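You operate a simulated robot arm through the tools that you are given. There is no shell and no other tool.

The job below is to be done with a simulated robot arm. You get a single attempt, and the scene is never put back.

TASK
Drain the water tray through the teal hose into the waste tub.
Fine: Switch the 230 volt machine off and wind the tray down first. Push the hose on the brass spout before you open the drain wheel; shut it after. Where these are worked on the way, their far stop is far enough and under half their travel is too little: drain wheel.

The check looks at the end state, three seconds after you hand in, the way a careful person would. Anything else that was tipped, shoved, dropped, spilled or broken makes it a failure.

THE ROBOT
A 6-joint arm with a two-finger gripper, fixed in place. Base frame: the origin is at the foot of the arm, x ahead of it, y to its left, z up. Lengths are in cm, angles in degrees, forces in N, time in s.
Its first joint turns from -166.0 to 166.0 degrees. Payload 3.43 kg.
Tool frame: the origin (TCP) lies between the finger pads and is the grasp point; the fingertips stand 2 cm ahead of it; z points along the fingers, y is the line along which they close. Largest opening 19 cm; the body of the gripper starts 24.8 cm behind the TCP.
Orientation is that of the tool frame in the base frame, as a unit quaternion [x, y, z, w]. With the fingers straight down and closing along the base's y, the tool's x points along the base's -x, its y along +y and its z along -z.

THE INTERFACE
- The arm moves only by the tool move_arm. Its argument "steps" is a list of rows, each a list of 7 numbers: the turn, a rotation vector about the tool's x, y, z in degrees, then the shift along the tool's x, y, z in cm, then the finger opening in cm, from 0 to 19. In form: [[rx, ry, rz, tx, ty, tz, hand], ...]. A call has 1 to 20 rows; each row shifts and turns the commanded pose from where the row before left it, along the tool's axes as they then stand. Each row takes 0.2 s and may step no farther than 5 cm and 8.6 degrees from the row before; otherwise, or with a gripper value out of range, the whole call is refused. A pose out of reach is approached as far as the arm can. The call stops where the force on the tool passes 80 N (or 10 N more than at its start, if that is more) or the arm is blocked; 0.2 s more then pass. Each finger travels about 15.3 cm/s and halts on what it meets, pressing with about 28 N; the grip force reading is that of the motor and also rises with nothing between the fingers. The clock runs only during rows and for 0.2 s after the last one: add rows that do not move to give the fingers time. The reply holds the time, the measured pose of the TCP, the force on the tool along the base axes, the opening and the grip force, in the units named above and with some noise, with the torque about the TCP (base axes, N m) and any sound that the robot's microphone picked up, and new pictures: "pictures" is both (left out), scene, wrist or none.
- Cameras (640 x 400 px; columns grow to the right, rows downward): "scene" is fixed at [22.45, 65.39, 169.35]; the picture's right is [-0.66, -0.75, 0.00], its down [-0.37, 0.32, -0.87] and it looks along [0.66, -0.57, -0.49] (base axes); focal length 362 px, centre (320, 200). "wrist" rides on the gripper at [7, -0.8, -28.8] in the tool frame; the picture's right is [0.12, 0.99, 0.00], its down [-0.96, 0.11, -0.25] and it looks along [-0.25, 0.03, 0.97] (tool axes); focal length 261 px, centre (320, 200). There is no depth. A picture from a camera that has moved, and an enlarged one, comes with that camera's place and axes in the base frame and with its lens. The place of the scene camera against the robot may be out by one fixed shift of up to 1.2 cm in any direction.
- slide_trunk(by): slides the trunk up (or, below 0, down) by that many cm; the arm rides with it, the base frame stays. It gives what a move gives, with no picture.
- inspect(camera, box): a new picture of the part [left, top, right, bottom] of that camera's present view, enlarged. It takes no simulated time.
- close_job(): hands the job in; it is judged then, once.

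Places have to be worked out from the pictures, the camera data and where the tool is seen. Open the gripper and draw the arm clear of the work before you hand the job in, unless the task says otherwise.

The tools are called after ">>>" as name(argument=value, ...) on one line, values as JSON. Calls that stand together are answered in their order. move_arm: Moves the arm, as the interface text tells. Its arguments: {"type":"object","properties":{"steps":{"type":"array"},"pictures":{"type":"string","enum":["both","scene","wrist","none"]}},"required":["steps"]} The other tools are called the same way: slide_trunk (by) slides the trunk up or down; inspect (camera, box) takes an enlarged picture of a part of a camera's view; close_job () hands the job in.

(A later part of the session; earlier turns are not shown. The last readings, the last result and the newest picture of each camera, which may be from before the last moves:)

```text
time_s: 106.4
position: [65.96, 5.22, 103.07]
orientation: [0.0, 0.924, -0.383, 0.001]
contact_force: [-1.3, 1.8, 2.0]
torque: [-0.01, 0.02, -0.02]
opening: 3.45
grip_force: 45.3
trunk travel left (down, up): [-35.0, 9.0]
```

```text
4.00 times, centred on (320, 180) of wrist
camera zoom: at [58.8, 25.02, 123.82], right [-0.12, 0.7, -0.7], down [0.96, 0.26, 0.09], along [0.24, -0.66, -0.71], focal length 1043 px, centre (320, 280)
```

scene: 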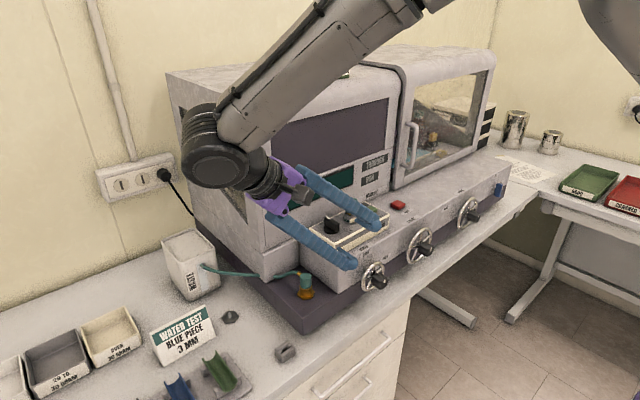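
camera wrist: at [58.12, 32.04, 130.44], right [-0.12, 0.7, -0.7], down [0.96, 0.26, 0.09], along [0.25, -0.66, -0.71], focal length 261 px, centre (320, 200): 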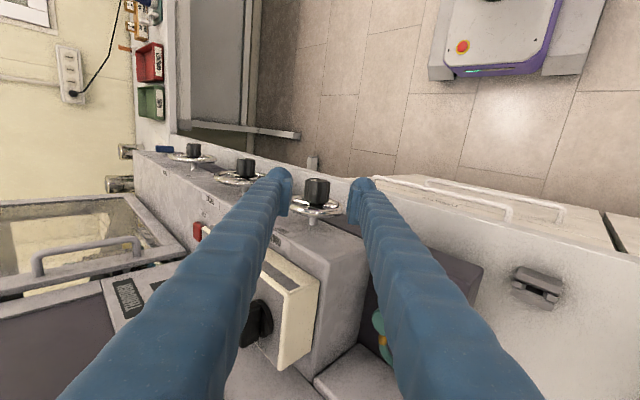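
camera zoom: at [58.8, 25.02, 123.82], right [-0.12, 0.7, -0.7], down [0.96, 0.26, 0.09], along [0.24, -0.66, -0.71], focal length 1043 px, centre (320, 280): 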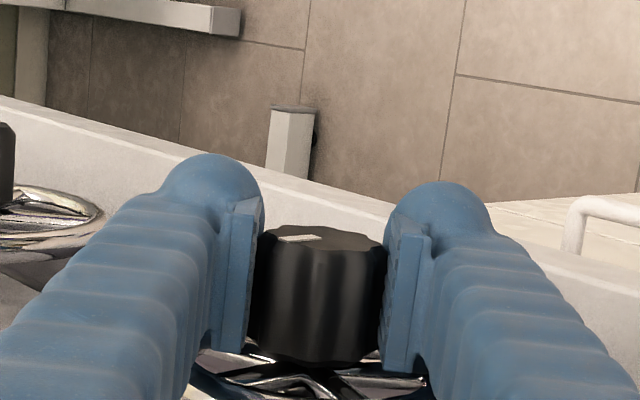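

Centred and gripped (45 N, no side load). I now turn the DRAIN wheel clockwise (roll −45°) and watch forces and any sound.

>>> move_arm(steps=[[-5, 0, 0, 0, 0, 0, 2.5], [-5, 0, 0, 0, 0, 0, 2.5], [-5, 0, 0, 0, 0, 0, 2.5], [-5, 0, 0, 0, 0, 0, 2.5], [-5, 0, 0, 0, 0, 0, 2.5], [-5, 0, 0, 0, 0, 0, 2.5], [-5, 0, 0, 0, 0, 0, 2.5], [-5, 0, 0, 0, 0, 0, 2.5], [-5, 0, 0, 0, 0, 0, 2.5]], pictures="scene")

>>> inspect(camera="wrist", box=[250, 130, 390, 230])

>>> inspect(camera="scene", box=[330, 220, 430, 310])

```text
time_s: 108.4
position: [65.95, 5.02, 102.94]
orientation: [0.0, 1.0, 0.0, 0.0]
contact_force: [-1.8, -20.0, 8.2]
torque: [-0.11, 0.1, -0.39]
opening: 3.39
grip_force: 45.1
trunk travel left (down, up): [-35.0, 9.0]
```

scene: 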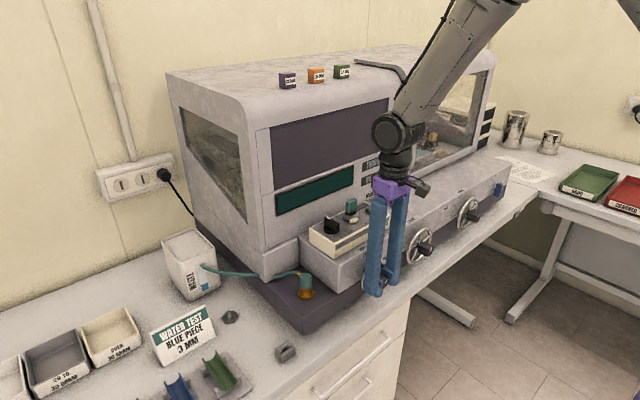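

```text
4.00 times, centred on (320, 180) of wrist
camera zoom: at [58.8, 4.24, 131.63], right [-0.12, 0.99, 0.0], down [0.96, 0.12, 0.25], along [0.25, 0.03, -0.97], focal length 1043 px, centre (320, 280)
```

zoom: 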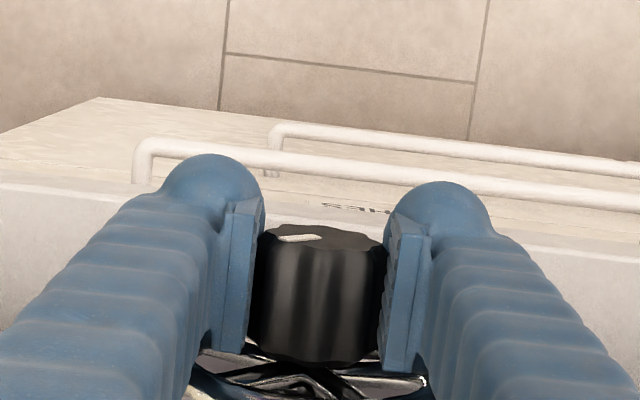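

```text
4.44 times, centred on (380, 265) of scene
camera zoom: at [22.45, 65.39, 169.35], right [-0.66, -0.75, 0.0], down [-0.37, 0.32, -0.87], along [0.66, -0.57, -0.49], focal length 1608 px, centre (53, -89)
```

zoom: 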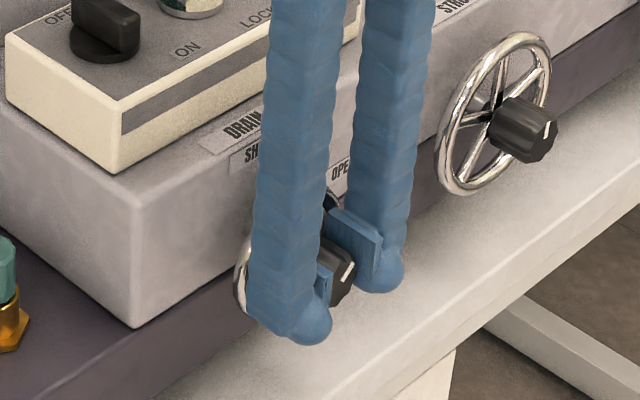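

It turns with the hand, and a bit of blue appears in the tub's sight window: water is flowing. I turn on by another 50° to open fully.

>>> move_arm(steps=[[-5, 0, 0, 0, 0, 0, 2.5], [-5, 0, 0, 0, 0, 0, 2.5], [-5, 0, 0, 0, 0, 0, 2.5], [-5, 0, 0, 0, 0, 0, 2.5], [-5, 0, 0, 0, 0, 0, 2.5], [-5, 0, 0, 0, 0, 0, 2.5], [-5, 0, 0, 0, 0, 0, 2.5], [-5, 0, 0, 0, 0, 0, 2.5], [-5, 0, 0, 0, 0, 0, 2.5], [-5, 0, 0, 0, 0, 0, 2.5]], pictures="scene")

>>> inspect(camera="wrist", box=[250, 130, 390, 230])

>>> inspect(camera="scene", box=[150, 220, 330, 320])

>>> inspect(camera="scene", box=[395, 60, 495, 190])

```text
time_s: 110.6
position: [66.02, 4.92, 102.68]
orientation: [0.0, 0.906, 0.423, -0.001]
contact_force: [-13.9, -13.2, -13.8]
torque: [0.02, 0.41, 0.55]
opening: 3.33
grip_force: 45.3
trunk travel left (down, up): [-35.0, 9.0]
```

scene: 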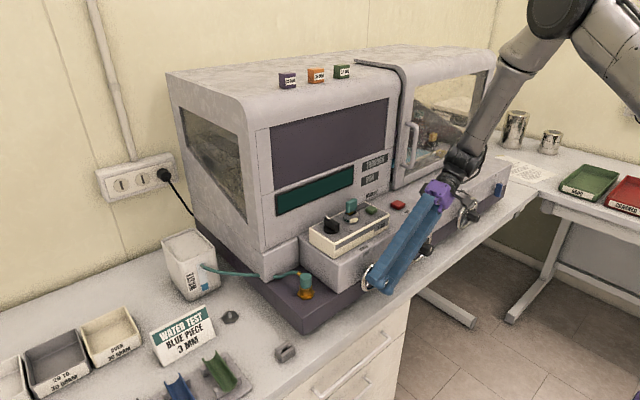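

```text
4.00 times, centred on (320, 180) of wrist
camera zoom: at [58.89, -17.41, 120.47], right [-0.12, 0.64, 0.76], down [0.96, -0.11, 0.25], along [0.24, 0.76, -0.6], focal length 1043 px, centre (320, 280)
```

zoom: 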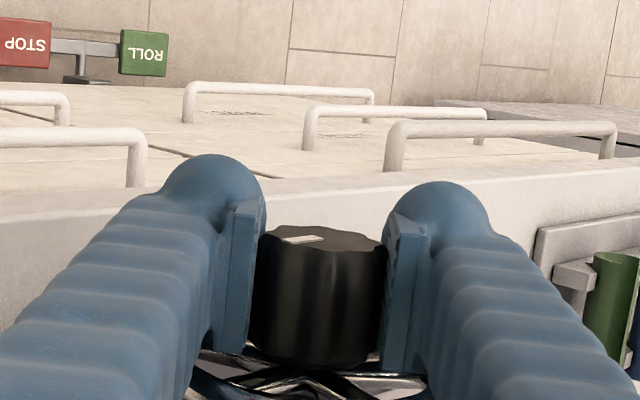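

```text
3.56 times, centred on (240, 270) of scene
camera zoom: at [22.45, 65.39, 169.35], right [-0.66, -0.75, 0.0], down [-0.37, 0.32, -0.87], along [0.66, -0.57, -0.49], focal length 1286 px, centre (604, -49)
```

zoom: 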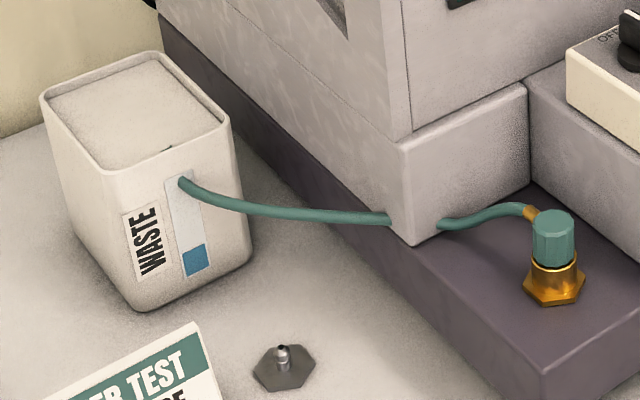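

```text
3.08 times, centred on (445, 125) of scene
camera zoom: at [22.45, 65.39, 169.35], right [-0.66, -0.75, 0.0], down [-0.37, 0.32, -0.87], along [0.66, -0.57, -0.49], focal length 1113 px, centre (-65, 431)
```

zoom: 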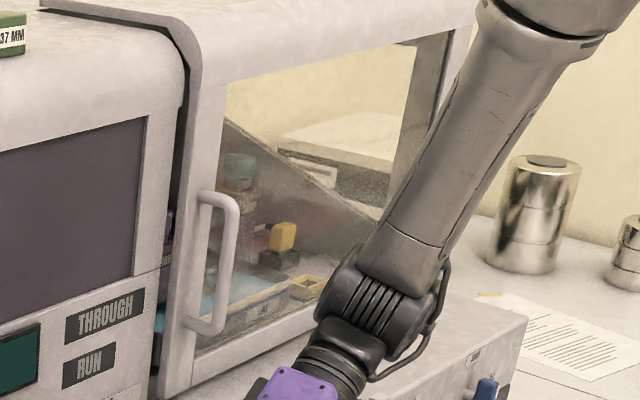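

Water is visibly rising in the tub's window and the hub is still turning with the hand after 95°, no stop yet. I release, withdraw and roll back for a second opening stroke.

>>> move_arm(steps=[[0, 0, 0, 0, 0, 0, 4.5], [0, 0, 0, 0, 0, 0, 6.5], [0, 0, 0, 0, 0, -1, 6.5], [0, 0, 0, 0, 0, -4.5, 6.5], [0, 0, 0, 0, 0, -4.5, 6.5], [0, 0, 0, 0, 3.93, 0, 6.5], [0, 0, 0, 0, 3.93, 0, 6.5], [0, 0, 0, 0, 3.93, 0, 6.5], [7.9, 0, 0, 0, 0, 0, 6.5], [7.9, 0, 0, 0, 0, 0, 6.5], [7.9, 0, 0, 0, 0, 0, 6.5], [7.9, 0, 0, 0, 0, 0, 6.5], [7.9, 0, 0, 0, 0, 0, 6.5], [7.9, 0, 0, 0, 0, 0, 6.5], [7.9, 0, 0, 0, 0, 0, 6.5], [7.9, 0, 0, 0, 0, 0, 6.5], [7.9, 0, 0, 0, 0, 0, 6.5], [7.9, 0, 0, 0, 0, 0, 6.5], [7.9, 0, 0, 0, 0, 0, 6.5], [8.1, 0, 0, 0, 0, 0, 6.5]], pictures="both")

>>> inspect(camera="scene", box=[340, 230, 420, 300])

>>> inspect(camera="scene", box=[150, 220, 330, 320])

```text
time_s: 114.8
position: [66.13, 5.12, 118.23]
orientation: [0.0, 0.924, -0.383, 0.0]
contact_force: [-0.5, -0.1, -0.4]
torque: [-0.11, 0.04, -0.04]
opening: 6.49
grip_force: 0.0
trunk travel left (down, up): [-35.0, 9.0]
camera wrist: at [59.04, 25.05, 139.06], right [-0.12, 0.7, -0.7], down [0.96, 0.26, 0.09], along [0.25, -0.67, -0.7], focal length 261 px, centre (320, 200)
```

scene: 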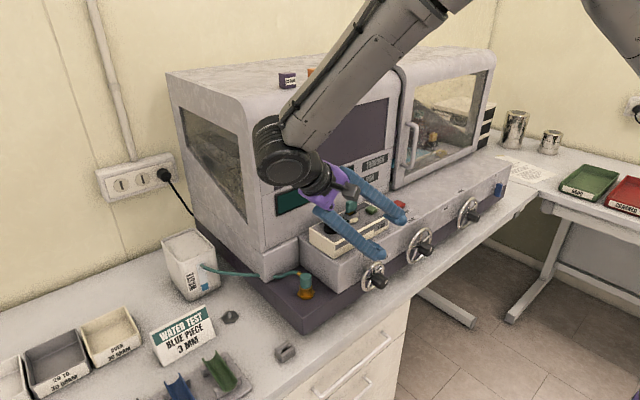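
wrist: 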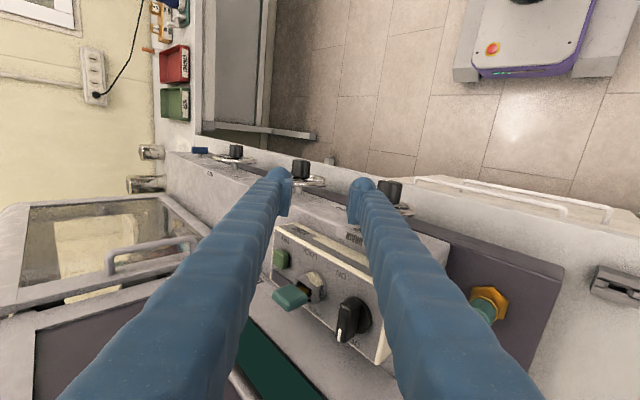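

```text
5.71 times, centred on (380, 265) of scene
camera zoom: at [22.45, 65.39, 169.35], right [-0.66, -0.75, 0.0], down [-0.37, 0.32, -0.87], along [0.66, -0.57, -0.49], focal length 2067 px, centre (-23, -171)
```

zoom: 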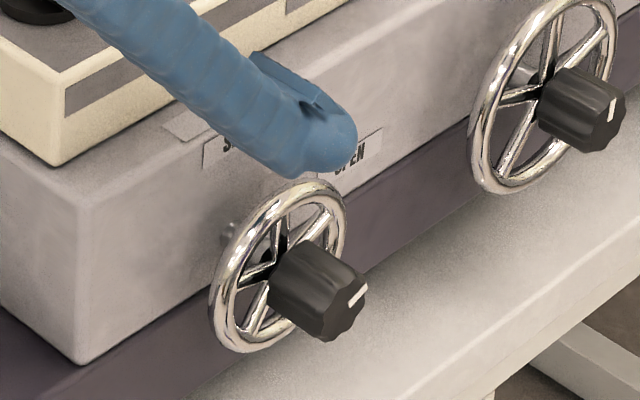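

```text
3.56 times, centred on (240, 270) of scene
camera zoom: at [22.45, 65.39, 169.35], right [-0.66, -0.75, 0.0], down [-0.37, 0.32, -0.87], along [0.66, -0.57, -0.49], focal length 1286 px, centre (604, -49)
```

zoom: 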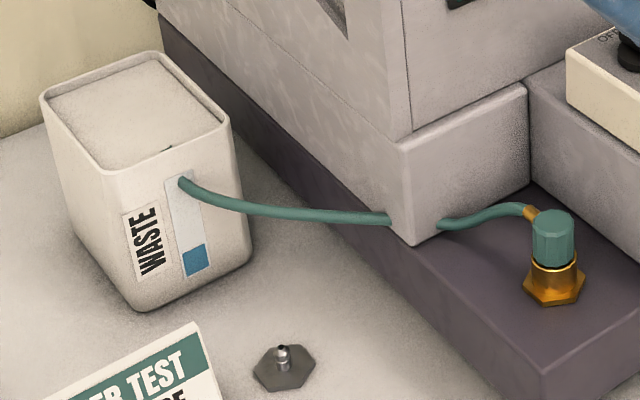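

The pointer shows ~3 o'clock (OPEN) and the tub level seems unchanged over the last 4 s. I look at the tray in the chamber to see whether it has emptied.

>>> inspect(camera="scene", box=[400, 100, 480, 180])

>>> inspect(camera="wrist", box=[0, 170, 220, 320])

>>> inspect(camera="scene", box=[160, 220, 230, 310])

```text
5.00 times, centred on (440, 140) of scene
camera zoom: at [22.45, 65.39, 169.35], right [-0.66, -0.75, 0.0], down [-0.37, 0.32, -0.87], along [0.66, -0.57, -0.49], focal length 1808 px, centre (-280, 500)
```

zoom: 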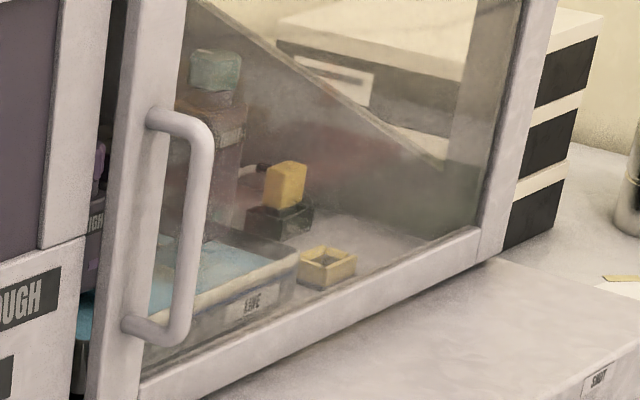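

```text
2.67 times, centred on (110, 245) of wrist
camera zoom: at [59.04, 25.05, 139.06], right [-0.12, 0.7, -0.7], down [0.96, 0.26, 0.09], along [0.25, -0.67, -0.7], focal length 695 px, centre (880, 80)
```

zoom: 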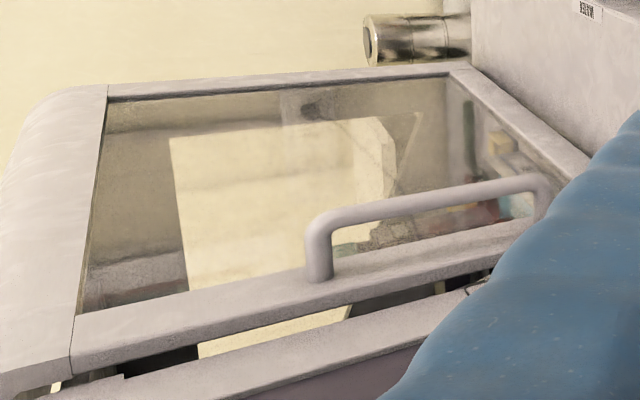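

```text
4.44 times, centred on (195, 265) of scene
camera zoom: at [22.45, 65.39, 169.35], right [-0.66, -0.75, 0.0], down [-0.37, 0.32, -0.87], along [0.66, -0.57, -0.49], focal length 1608 px, centre (876, -89)
```

zoom: 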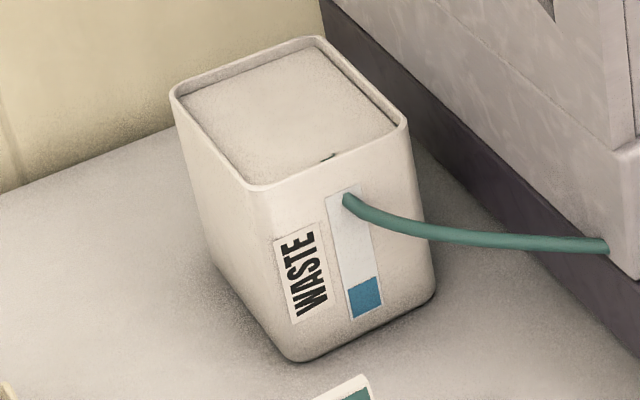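

I wait 4 s without moving to see whether the tub level is still changing.

>>> move_arm(steps=[[0, 0, 0, 0, 0, 0, 6.5], [0, 0, 0, 0, 0, 0, 6.5], [0, 0, 0, 0, 0, 0, 6.5], [0, 0, 0, 0, 0, 0, 6.5], [0, 0, 0, 0, 0, 0, 6.5], [0, 0, 0, 0, 0, 0, 6.5], [0, 0, 0, 0, 0, 0, 6.5], [0, 0, 0, 0, 0, 0, 6.5], [0, 0, 0, 0, 0, 0, 6.5], [0, 0, 0, 0, 0, 0, 6.5], [0, 0, 0, 0, 0, 0, 6.5], [0, 0, 0, 0, 0, 0, 6.5], [0, 0, 0, 0, 0, 0, 6.5], [0, 0, 0, 0, 0, 0, 6.5], [0, 0, 0, 0, 0, 0, 6.5], [0, 0, 0, 0, 0, 0, 6.5], [0, 0, 0, 0, 0, 0, 6.5], [0, 0, 0, 0, 0, 0, 6.5], [0, 0, 0, 0, 0, 0, 6.5], [0, 0, 0, 0, 0, 0, 6.5]], pictures="none")

>>> inspect(camera="scene", box=[160, 220, 230, 310])

>>> inspect(camera="scene", box=[400, 100, 480, 180])

```text
time_s: 119.0
position: [65.95, 5.11, 118.21]
orientation: [0.0, 0.924, -0.383, 0.0]
contact_force: [0.6, -0.2, 0.3]
torque: [0.04, -0.03, 0.02]
opening: 6.51
grip_force: 0.1
trunk travel left (down, up): [-35.0, 9.0]
```

```text
4.44 times, centred on (195, 265) of scene
camera zoom: at [22.45, 65.39, 169.35], right [-0.66, -0.75, 0.0], down [-0.37, 0.32, -0.87], along [0.66, -0.57, -0.49], focal length 1608 px, centre (876, -89)
```

zoom: 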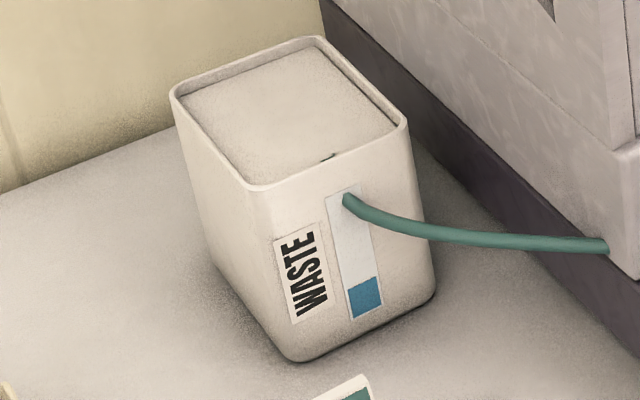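

```text
5.00 times, centred on (440, 140) of scene
camera zoom: at [22.45, 65.39, 169.35], right [-0.66, -0.75, 0.0], down [-0.37, 0.32, -0.87], along [0.66, -0.57, -0.49], focal length 1808 px, centre (-280, 500)
```

zoom: 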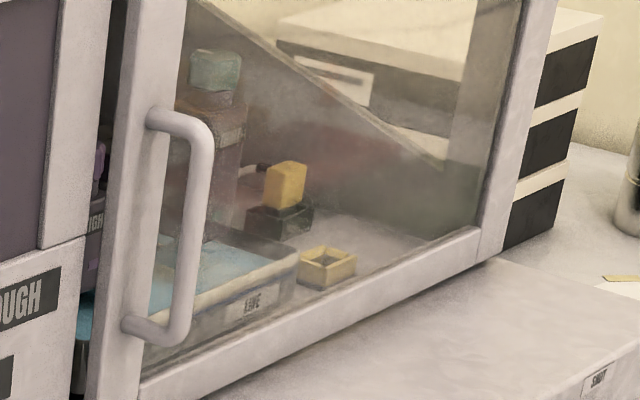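

The tub level stands still and I cannot yet tell if the wheel is at its far stop. I make a second opening stroke: line up, slide onto the hub and grip.

>>> move_arm(steps=[[0, 0, 0, 0, 3.6, 0.88, 6.5], [0, 0, 0, 0, 3.6, 0.88, 6.5], [0, 0, 0, 0, 3.58, 0.88, 6.5], [0, 0, 0, 0, 0, 4, 6.5], [0, 0, 0, 0, 0, 4, 6.5], [0, 0, 0, 0, 0, 0, 6.5], [0, 0, 0, 0, 0, 0, 5], [0, 0, 0, 0, 0, 0, 3.5], [0, 0, 0, 0, 0, 0, 2.5], [0, 0, 0, 0, 0, 0, 2.5]], pictures="none")

>>> inspect(camera="wrist", box=[250, 130, 390, 230])

```text
time_s: 121.2
position: [65.96, 5.38, 103.31]
orientation: [0.001, 0.924, -0.382, 0.0]
contact_force: [-19.1, -6.6, -2.8]
torque: [-0.04, 0.26, -0.21]
opening: 3.54
grip_force: 44.7
trunk travel left (down, up): [-35.0, 9.0]
```

```text
4.00 times, centred on (320, 180) of wrist
camera zoom: at [58.9, 25.3, 124.06], right [-0.12, 0.7, -0.7], down [0.96, 0.25, 0.09], along [0.24, -0.67, -0.71], focal length 1043 px, centre (320, 280)
```

zoom: 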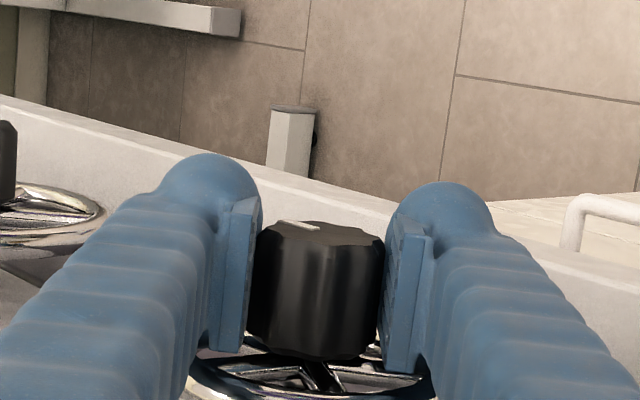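

Gripped; a small −x load suggests a fingertip near the spokes, so I ease back 0.2 cm and turn 20° clockwise to test for the stop.

>>> move_arm(steps=[[0, 0, 0, 0.2, 0, 0, 2.5], [-5, 0, 0, 0, 0, 0, 2.5], [-5, 0, 0, 0, 0, 0, 2.5], [-5, 0, 0, 0, 0, 0, 2.5], [-5, 0, 0, 0, 0, 0, 2.5]], pictures="none")

>>> inspect(camera="wrist", box=[250, 130, 390, 230])

>>> inspect(camera="scene", box=[160, 220, 230, 310])

```text
time_s: 122.4
position: [66.01, 5.02, 103.08]
orientation: [0.0, 0.977, -0.215, 0.0]
contact_force: [4.9, -18.0, -18.4]
torque: [-0.01, -1.3, 0.22]
opening: 3.46
grip_force: 45.1
trunk travel left (down, up): [-35.0, 9.0]
```

```text
4.00 times, centred on (320, 180) of wrist
camera zoom: at [58.87, 16.57, 129.38], right [-0.12, 0.9, -0.42], down [0.96, 0.21, 0.17], along [0.24, -0.38, -0.89], focal length 1043 px, centre (320, 280)
```

zoom: 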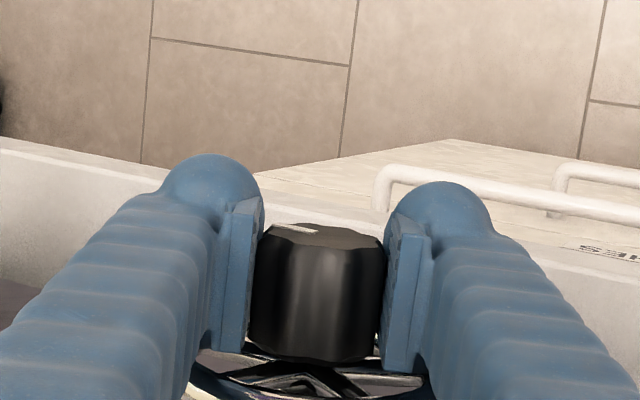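

```text
4.44 times, centred on (195, 265) of scene
camera zoom: at [22.45, 65.39, 169.35], right [-0.66, -0.75, 0.0], down [-0.37, 0.32, -0.87], along [0.66, -0.57, -0.49], focal length 1608 px, centre (876, -89)
```

zoom: 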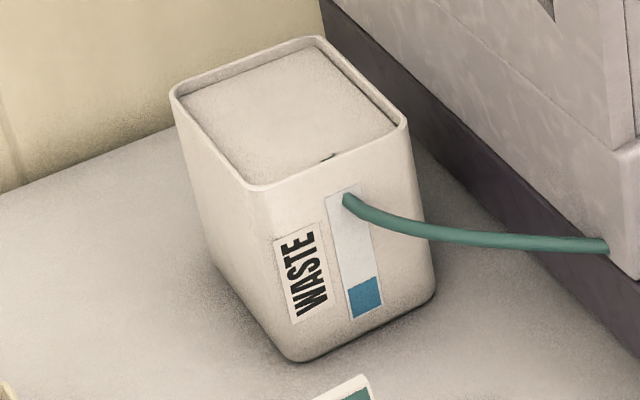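

The pointer stays fixed relative to the fingers, so the wheel is still turning: travel isn't exhausted. I continue another 70°.

>>> move_arm(steps=[[-5, 0, 0, 0, 0, 0, 2.5], [-5, 0, 0, 0, 0, 0, 2.5], [-5, 0, 0, 0, 0, 0, 2.5], [-5, 0, 0, 0, 0, 0, 2.5], [-5, 0, 0, 0, 0, 0, 2.5], [-5, 0, 0, 0, 0, 0, 2.5], [-5, 0, 0, 0, 0, 0, 2.5], [-5, 0, 0, 0, 0, 0, 2.5]], pictures="none")

>>> inspect(camera="wrist", box=[250, 130, 390, 230])

>>> inspect(camera="scene", box=[160, 220, 230, 310])

```text
time_s: 124.2
position: [65.84, 4.93, 102.97]
orientation: [0.0, 0.991, 0.131, -0.002]
contact_force: [2.6, -22.9, -25.8]
torque: [-0.23, 1.02, 0.11]
opening: 3.42
grip_force: 44.7
trunk travel left (down, up): [-35.0, 9.0]
```

```text
4.00 times, centred on (320, 180) of wrist
camera zoom: at [58.85, -3.19, 130.41], right [-0.12, 0.96, 0.26], down [0.96, 0.05, 0.27], along [0.24, 0.28, -0.93], focal length 1043 px, centre (320, 280)
```

zoom: 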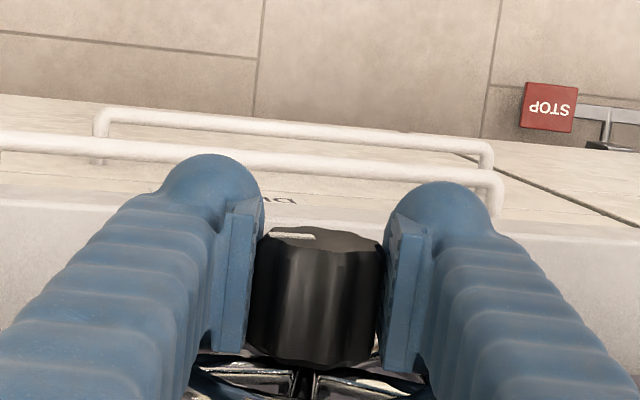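

```text
4.44 times, centred on (195, 265) of scene
camera zoom: at [22.45, 65.39, 169.35], right [-0.66, -0.75, 0.0], down [-0.37, 0.32, -0.87], along [0.66, -0.57, -0.49], focal length 1608 px, centre (876, -89)
```

zoom: 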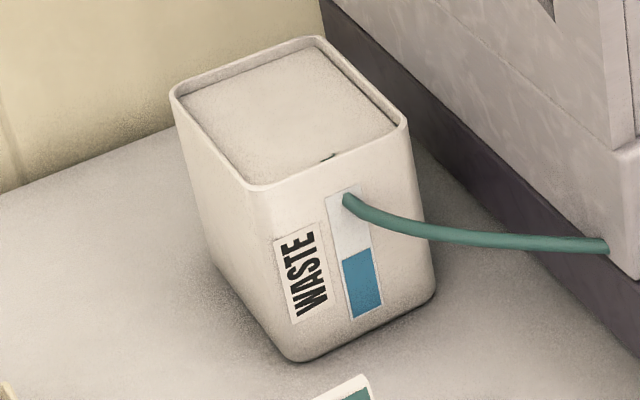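

The tub level rises in step with the wheel opening, so I must go to the far stop. I finish this stroke with another 35°.

>>> move_arm(steps=[[-5, 0, 0, 0, 0, 0, 2.5], [-5, 0, 0, 0, 0, 0, 2.5], [-5, 0, 0, 0, 0, 0, 2.5], [-5, 0, 0, 0, 0, 0, 2.5], [-5, 0, 0, 0, 0, 0, 2.5], [-5, 0, 0, 0, 0, 0, 2.5], [-5, 0, 0, 0, 0, 0, 2.5]], pictures="none")

>>> inspect(camera="wrist", box=[250, 130, 390, 230])

>>> inspect(camera="scene", box=[160, 220, 230, 310])

```text
time_s: 125.8
position: [65.92, 4.89, 102.92]
orientation: [0.001, 0.907, 0.421, 0.0]
contact_force: [-0.3, -34.8, -27.7]
torque: [-0.51, 0.61, 0.64]
opening: 3.46
grip_force: 44.9
trunk travel left (down, up): [-35.0, 9.0]
```

```text
4.00 times, centred on (320, 180) of wrist
camera zoom: at [58.78, -17.55, 120.78], right [-0.12, 0.64, 0.76], down [0.96, -0.12, 0.25], along [0.25, 0.76, -0.6], focal length 1043 px, centre (320, 280)
```

zoom: 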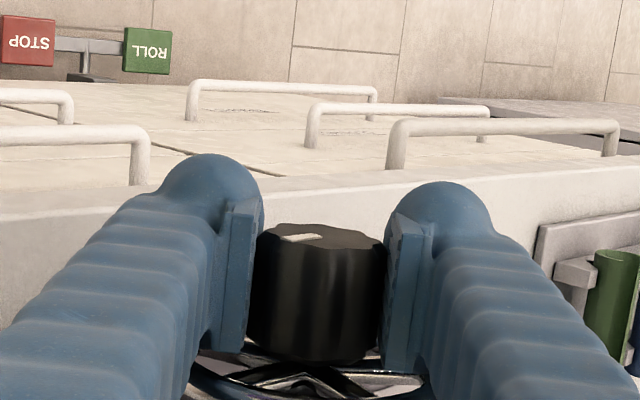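

```text
4.44 times, centred on (195, 265) of scene
camera zoom: at [22.45, 65.39, 169.35], right [-0.66, -0.75, 0.0], down [-0.37, 0.32, -0.87], along [0.66, -0.57, -0.49], focal length 1608 px, centre (876, -89)
```

zoom: 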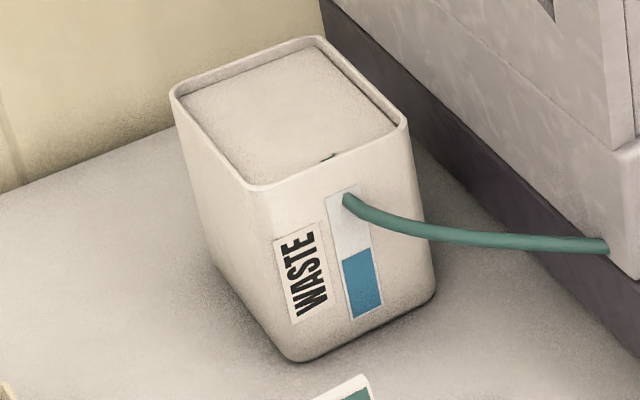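

The level no longer rose and torque climbed to 0.5 N·m with the hub slipping: far stop reached. I release, withdraw and inspect pointer, tub and tray.

>>> move_arm(steps=[[0, 0, 0, 0, 0, 0, 4.5], [0, 0, 0, 0, 0, 0, 6.5], [0, 0, 0, 0, 0, -1, 6.5], [0, 0, 0, 0, 0, -4.5, 6.5], [0, 0, 0, 0, 0, -4.5, 6.5], [0, 0, 0, 0, 3.93, 0, 6.5], [0, 0, 0, 0, 3.93, 0, 6.5], [0, 0, 0, 0, 3.93, 0, 6.5], [0, 0, 0, 0, 0, -3, 6.5], [0, 0, 0, 0, 0, 0, 6.5]], pictures="both")

>>> inspect(camera="scene", box=[350, 245, 410, 300])

>>> inspect(camera="scene", box=[160, 220, 230, 310])

>>> inspect(camera="scene", box=[400, 100, 480, 180])

```text
time_s: 128.0
position: [65.65, 2.33, 120.27]
orientation: [0.0, 0.906, 0.422, -0.001]
contact_force: [0.2, -0.4, -0.4]
torque: [0.12, 0.06, -0.01]
opening: 6.53
grip_force: 0.1
trunk travel left (down, up): [-35.0, 9.0]
camera wrist: at [58.48, -20.05, 138.05], right [-0.12, 0.64, 0.76], down [0.96, -0.12, 0.25], along [0.25, 0.76, -0.6], focal length 261 px, centre (320, 200)
```

scene: 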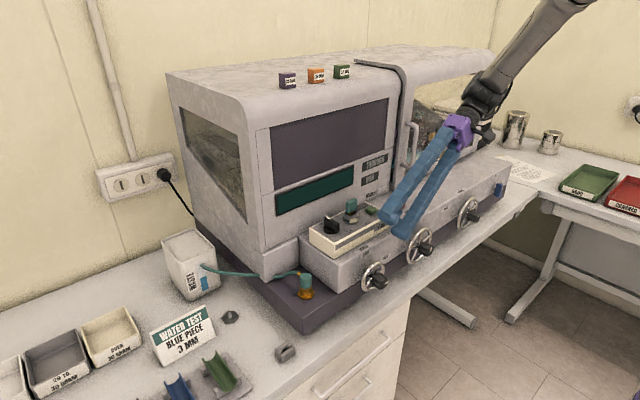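
wrist: 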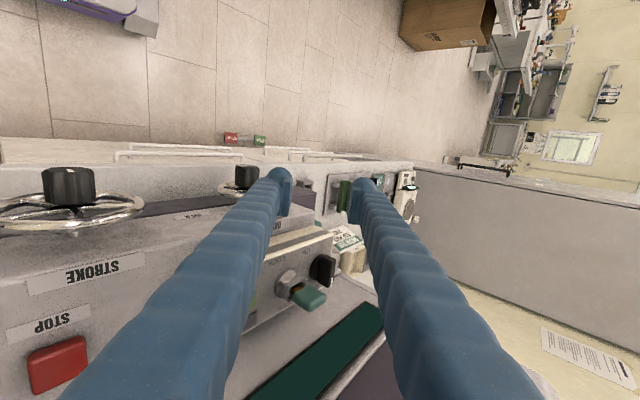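

```text
7.27 times, centred on (380, 272) of scene
camera zoom: at [22.45, 65.39, 169.35], right [-0.66, -0.75, 0.0], down [-0.37, 0.32, -0.87], along [0.66, -0.57, -0.49], focal length 2630 px, centre (-116, -327)
```

zoom: 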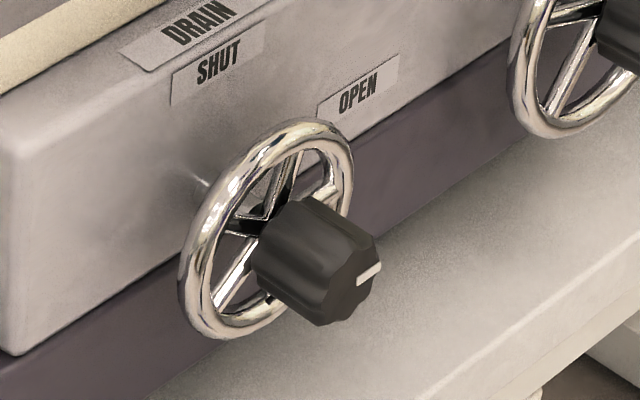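

```text
4.44 times, centred on (195, 265) of scene
camera zoom: at [22.45, 65.39, 169.35], right [-0.66, -0.75, 0.0], down [-0.37, 0.32, -0.87], along [0.66, -0.57, -0.49], focal length 1608 px, centre (876, -89)
```

zoom: 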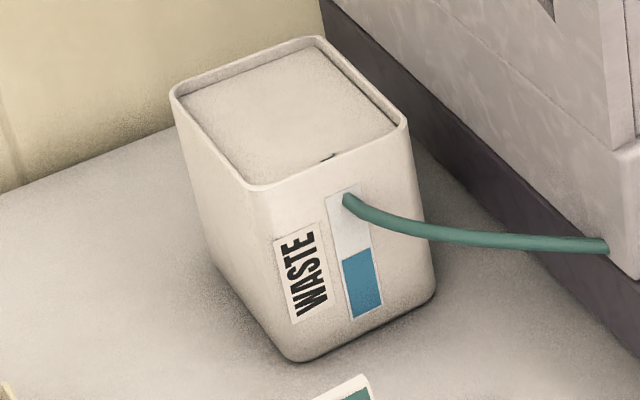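

```text
5.00 times, centred on (440, 140) of scene
camera zoom: at [22.45, 65.39, 169.35], right [-0.66, -0.75, 0.0], down [-0.37, 0.32, -0.87], along [0.66, -0.57, -0.49], focal length 1808 px, centre (-280, 500)
```

zoom: 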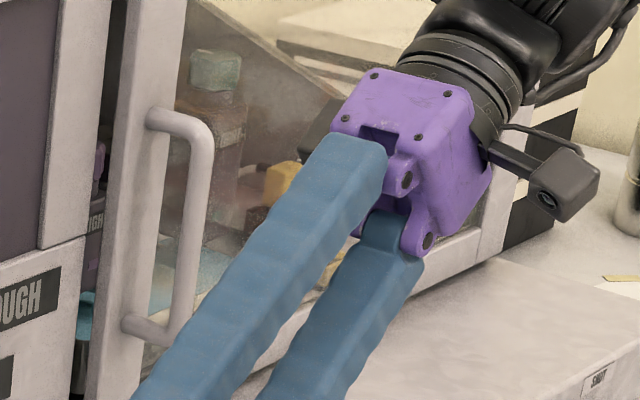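

The pointer is near OPEN (3 o'clock). I zoom in on the wheel from the scene camera and look at the tray through the window to judge whether it is empty.

>>> inspect(camera="scene", box=[362, 258, 398, 296])

>>> move_arm(steps=[[7.5, 0, 0, 0, 0, -3, 6.5], [7.5, 0, 0, 0, 0, -3, 6.5], [7.5, 0, 0, 0, 0, -3, 6.5], [7.5, 0, 0, 0, 0, -3, 6.5], [7.5, 0, 0, 0, 0, -3, 6.5], [7.5, 0, 0, 0, 0, 0, 6.5], [5, 0, 0, 0, 0, 0, 6.5], [0, 0, 0, 0, -4.5, -1, 6.5], [0, 0, 0, 0, -4.5, -1, 6.5], [0, 0, 0, 0, -4.5, -1, 6.5], [0, 0, 0, 0, -4.5, 0, 6.5], [0, 0, 0, 0, -4.5, 0, 6.5], [0, 0, 0, 0, -4.5, 0, 6.5], [0, 0, 0, 0, -4, 0, 6.5], [0, 0, 0, 0, 0, 0, 6.5]], pictures="both")

>>> inspect(camera="wrist", box=[200, 230, 400, 400])

```text
10.53 times, centred on (380, 277) of scene
camera zoom: at [22.45, 65.39, 169.35], right [-0.66, -0.75, 0.0], down [-0.37, 0.32, -0.87], along [0.66, -0.57, -0.49], focal length 3807 px, centre (-312, -610)
```

zoom: 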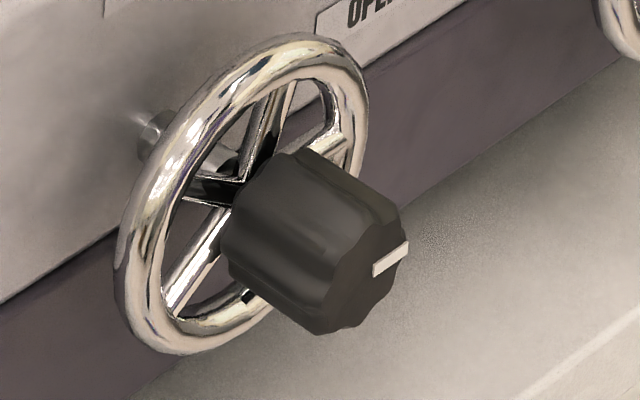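

```text
time_s: 131.2
position: [65.88, -37.14, 135.71]
orientation: [-0.001, 1.0, 0.0, -0.001]
contact_force: [0.5, 1.2, 0.0]
torque: [-0.03, -0.01, 0.03]
opening: 6.51
grip_force: 0.0
trunk travel left (down, up): [-35.0, 9.0]
camera wrist: at [58.65, -37.92, 164.37], right [-0.12, 0.99, 0.0], down [0.96, 0.12, 0.25], along [0.25, 0.03, -0.97], focal length 261 px, centre (320, 200)
```

scene: 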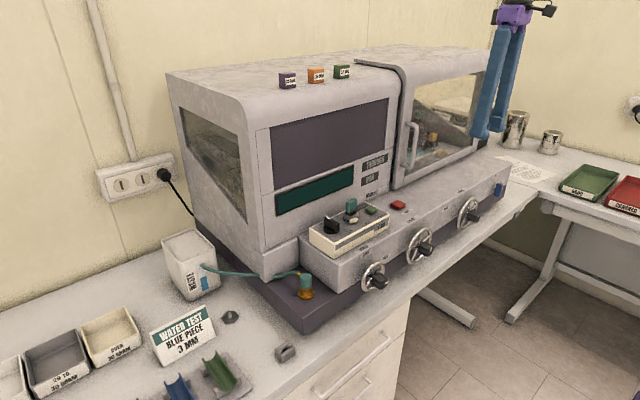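
wrist: 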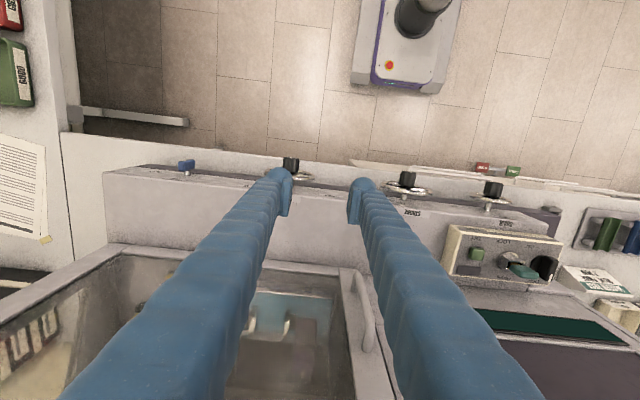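

```text
2.35 times, centred on (300, 315) of wrist
camera zoom: at [58.65, -37.92, 164.37], right [-0.12, 0.99, 0.0], down [0.96, 0.12, 0.25], along [0.25, 0.03, -0.97], focal length 613 px, centre (367, -71)
```

zoom: 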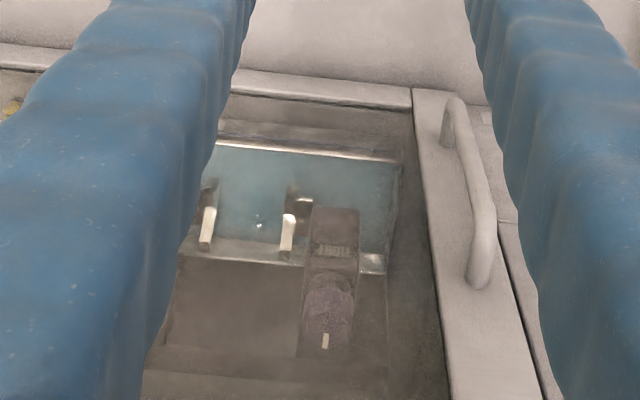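

Comparing hub-pointer positions relative to the fingers, the wheel was already at its ~90° OPEN stop and my second stroke just slipped; the tub level seems to rise in steps with time. I check the level now and wait.

>>> inspect(camera="scene", box=[160, 220, 230, 310])

>>> move_arm(steps=[[0, 0, 0, 0, 0, 0, 6.5], [0, 0, 0, 0, 0, 0, 6.5], [0, 0, 0, 0, 0, 0, 6.5], [0, 0, 0, 0, 0, 0, 6.5], [0, 0, 0, 0, 0, 0, 6.5], [0, 0, 0, 0, 0, 0, 6.5], [0, 0, 0, 0, 0, 0, 6.5], [0, 0, 0, 0, 0, 0, 6.5], [0, 0, 0, 0, 0, 0, 6.5], [0, 0, 0, 0, 0, 0, 6.5], [0, 0, 0, 0, 0, 0, 6.5], [0, 0, 0, 0, 0, 0, 6.5], [0, 0, 0, 0, 0, 0, 6.5], [0, 0, 0, 0, 0, 0, 6.5], [0, 0, 0, 0, 0, 0, 6.5], [0, 0, 0, 0, 0, 0, 6.5], [0, 0, 0, 0, 0, 0, 6.5], [0, 0, 0, 0, 0, 0, 6.5], [0, 0, 0, 0, 0, 0, 6.5], [0, 0, 0, 0, 0, 0, 6.5]], pictures="none")

>>> inspect(camera="scene", box=[160, 220, 230, 310])

>>> inspect(camera="scene", box=[362, 258, 398, 296])

```text
4.44 times, centred on (195, 265) of scene
camera zoom: at [22.45, 65.39, 169.35], right [-0.66, -0.75, 0.0], down [-0.37, 0.32, -0.87], along [0.66, -0.57, -0.49], focal length 1608 px, centre (876, -89)
```

zoom: 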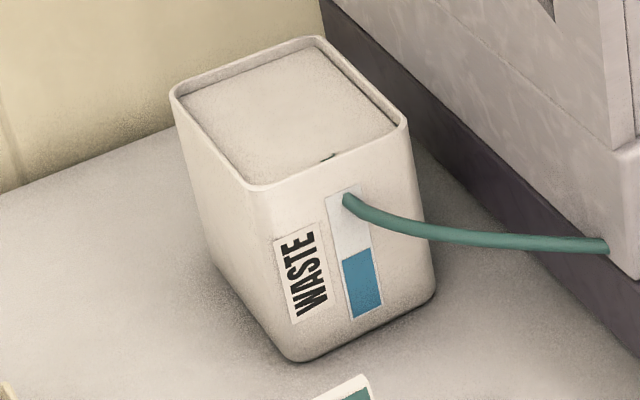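

```text
time_s: 135.4
position: [65.8, -37.25, 135.65]
orientation: [0.0, 1.0, 0.0, 0.0]
contact_force: [-0.1, 0.1, -0.6]
torque: [-0.01, 0.05, -0.04]
opening: 6.51
grip_force: 0.0
trunk travel left (down, up): [-35.0, 9.0]
```

```text
4.44 times, centred on (195, 265) of scene
camera zoom: at [22.45, 65.39, 169.35], right [-0.66, -0.75, 0.0], down [-0.37, 0.32, -0.87], along [0.66, -0.57, -0.49], focal length 1608 px, centre (876, -89)
```

zoom: 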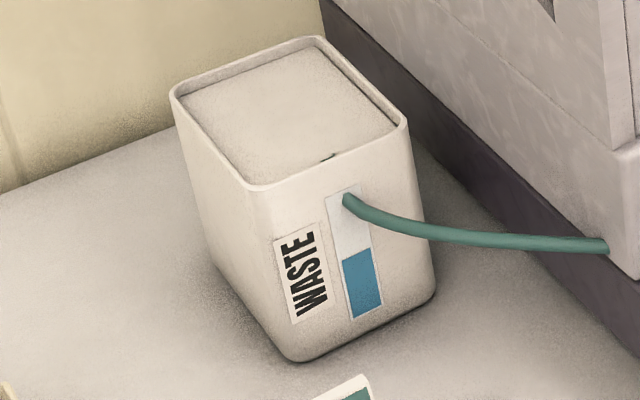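

```text
10.53 times, centred on (380, 277) of scene
camera zoom: at [22.45, 65.39, 169.35], right [-0.66, -0.75, 0.0], down [-0.37, 0.32, -0.87], along [0.66, -0.57, -0.49], focal length 3807 px, centre (-312, -610)
```

zoom: 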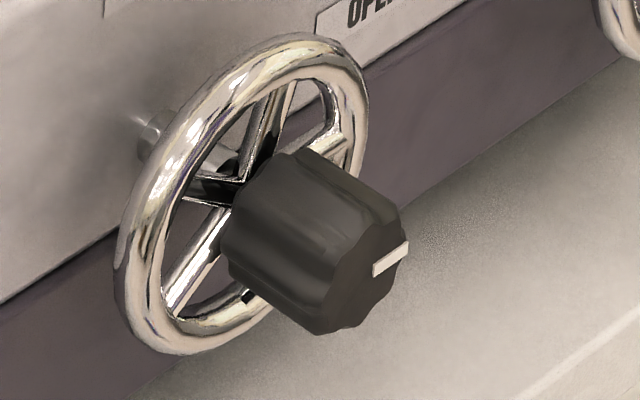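

Level at ~50% of the window, wheel at its OPEN stop. I wait longer to see if it keeps rising with time.

>>> move_arm(steps=[[0, 0, 0, 0, 0, 0, 6.5], [0, 0, 0, 0, 0, 0, 6.5], [0, 0, 0, 0, 0, 0, 6.5], [0, 0, 0, 0, 0, 0, 6.5], [0, 0, 0, 0, 0, 0, 6.5], [0, 0, 0, 0, 0, 0, 6.5], [0, 0, 0, 0, 0, 0, 6.5], [0, 0, 0, 0, 0, 0, 6.5], [0, 0, 0, 0, 0, 0, 6.5], [0, 0, 0, 0, 0, 0, 6.5], [0, 0, 0, 0, 0, 0, 6.5], [0, 0, 0, 0, 0, 0, 6.5], [0, 0, 0, 0, 0, 0, 6.5], [0, 0, 0, 0, 0, 0, 6.5], [0, 0, 0, 0, 0, 0, 6.5], [0, 0, 0, 0, 0, 0, 6.5], [0, 0, 0, 0, 0, 0, 6.5], [0, 0, 0, 0, 0, 0, 6.5], [0, 0, 0, 0, 0, 0, 6.5], [0, 0, 0, 0, 0, 0, 6.5]], pictures="none")

>>> inspect(camera="scene", box=[160, 220, 230, 310])

>>> move_arm(steps=[[0, 0, 0, 0, 0, 0, 6.5], [0, 0, 0, 0, 0, 0, 6.5], [0, 0, 0, 0, 0, 0, 6.5], [0, 0, 0, 0, 0, 0, 6.5], [0, 0, 0, 0, 0, 0, 6.5], [0, 0, 0, 0, 0, 0, 6.5], [0, 0, 0, 0, 0, 0, 6.5], [0, 0, 0, 0, 0, 0, 6.5], [0, 0, 0, 0, 0, 0, 6.5], [0, 0, 0, 0, 0, 0, 6.5], [0, 0, 0, 0, 0, 0, 6.5], [0, 0, 0, 0, 0, 0, 6.5], [0, 0, 0, 0, 0, 0, 6.5], [0, 0, 0, 0, 0, 0, 6.5], [0, 0, 0, 0, 0, 0, 6.5], [0, 0, 0, 0, 0, 0, 6.5], [0, 0, 0, 0, 0, 0, 6.5], [0, 0, 0, 0, 0, 0, 6.5], [0, 0, 0, 0, 0, 0, 6.5], [0, 0, 0, 0, 0, 0, 6.5]], pictures="none")

>>> inspect(camera="scene", box=[160, 220, 230, 310])

>>> inspect(camera="wrist", box=[230, 260, 350, 380])

```text
time_s: 139.6
position: [65.84, -37.28, 135.71]
orientation: [0.0, 1.0, 0.0, 0.0]
contact_force: [-0.1, -0.1, -0.3]
torque: [0.02, -0.03, -0.03]
opening: 6.5
grip_force: 0.1
trunk travel left (down, up): [-35.0, 9.0]
```

```text
4.44 times, centred on (195, 265) of scene
camera zoom: at [22.45, 65.39, 169.35], right [-0.66, -0.75, 0.0], down [-0.37, 0.32, -0.87], along [0.66, -0.57, -0.49], focal length 1608 px, centre (876, -89)
```

zoom: 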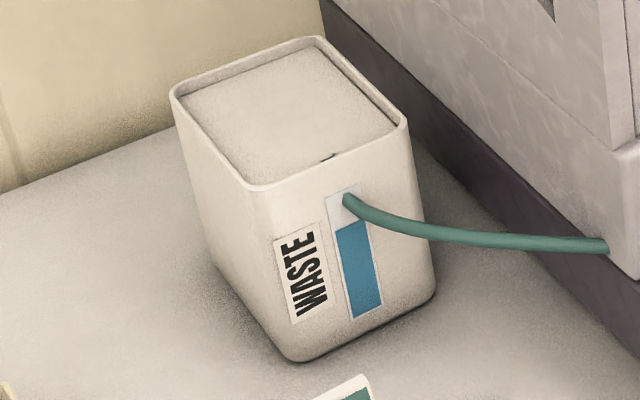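

```text
time_s: 143.8
position: [65.78, -37.18, 135.65]
orientation: [0.0, 1.0, 0.0, 0.0]
contact_force: [-0.2, 0.2, -0.4]
torque: [0.03, 0.01, 0.0]
opening: 6.5
grip_force: 0.1
trunk travel left (down, up): [-35.0, 9.0]
```

```text
4.44 times, centred on (195, 265) of scene
camera zoom: at [22.45, 65.39, 169.35], right [-0.66, -0.75, 0.0], down [-0.37, 0.32, -0.87], along [0.66, -0.57, -0.49], focal length 1608 px, centre (876, -89)
```

zoom: 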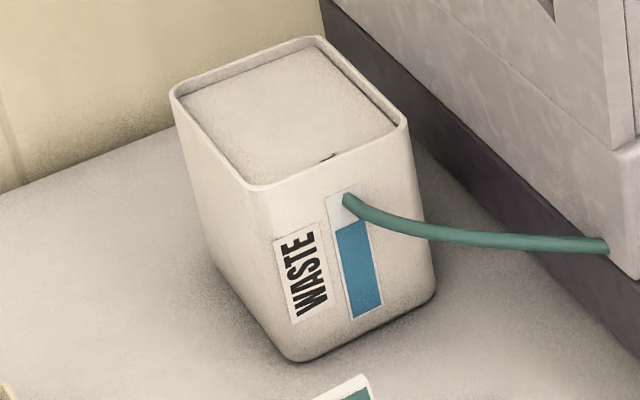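

```text
3.33 times, centred on (290, 320) of wrist
camera zoom: at [58.65, -37.92, 164.34], right [-0.12, 0.99, 0.0], down [0.96, 0.11, 0.25], along [0.25, 0.03, -0.97], focal length 869 px, centre (420, -200)
```

zoom: 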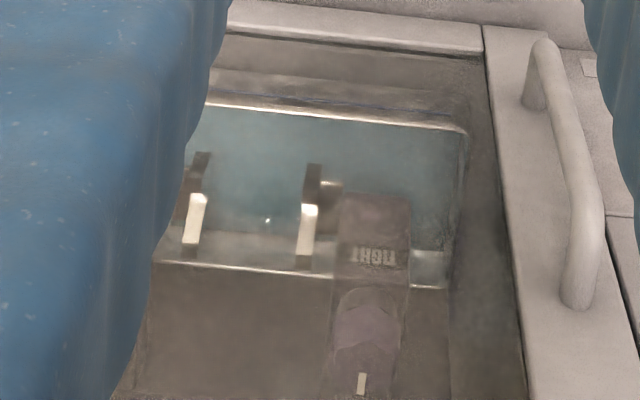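

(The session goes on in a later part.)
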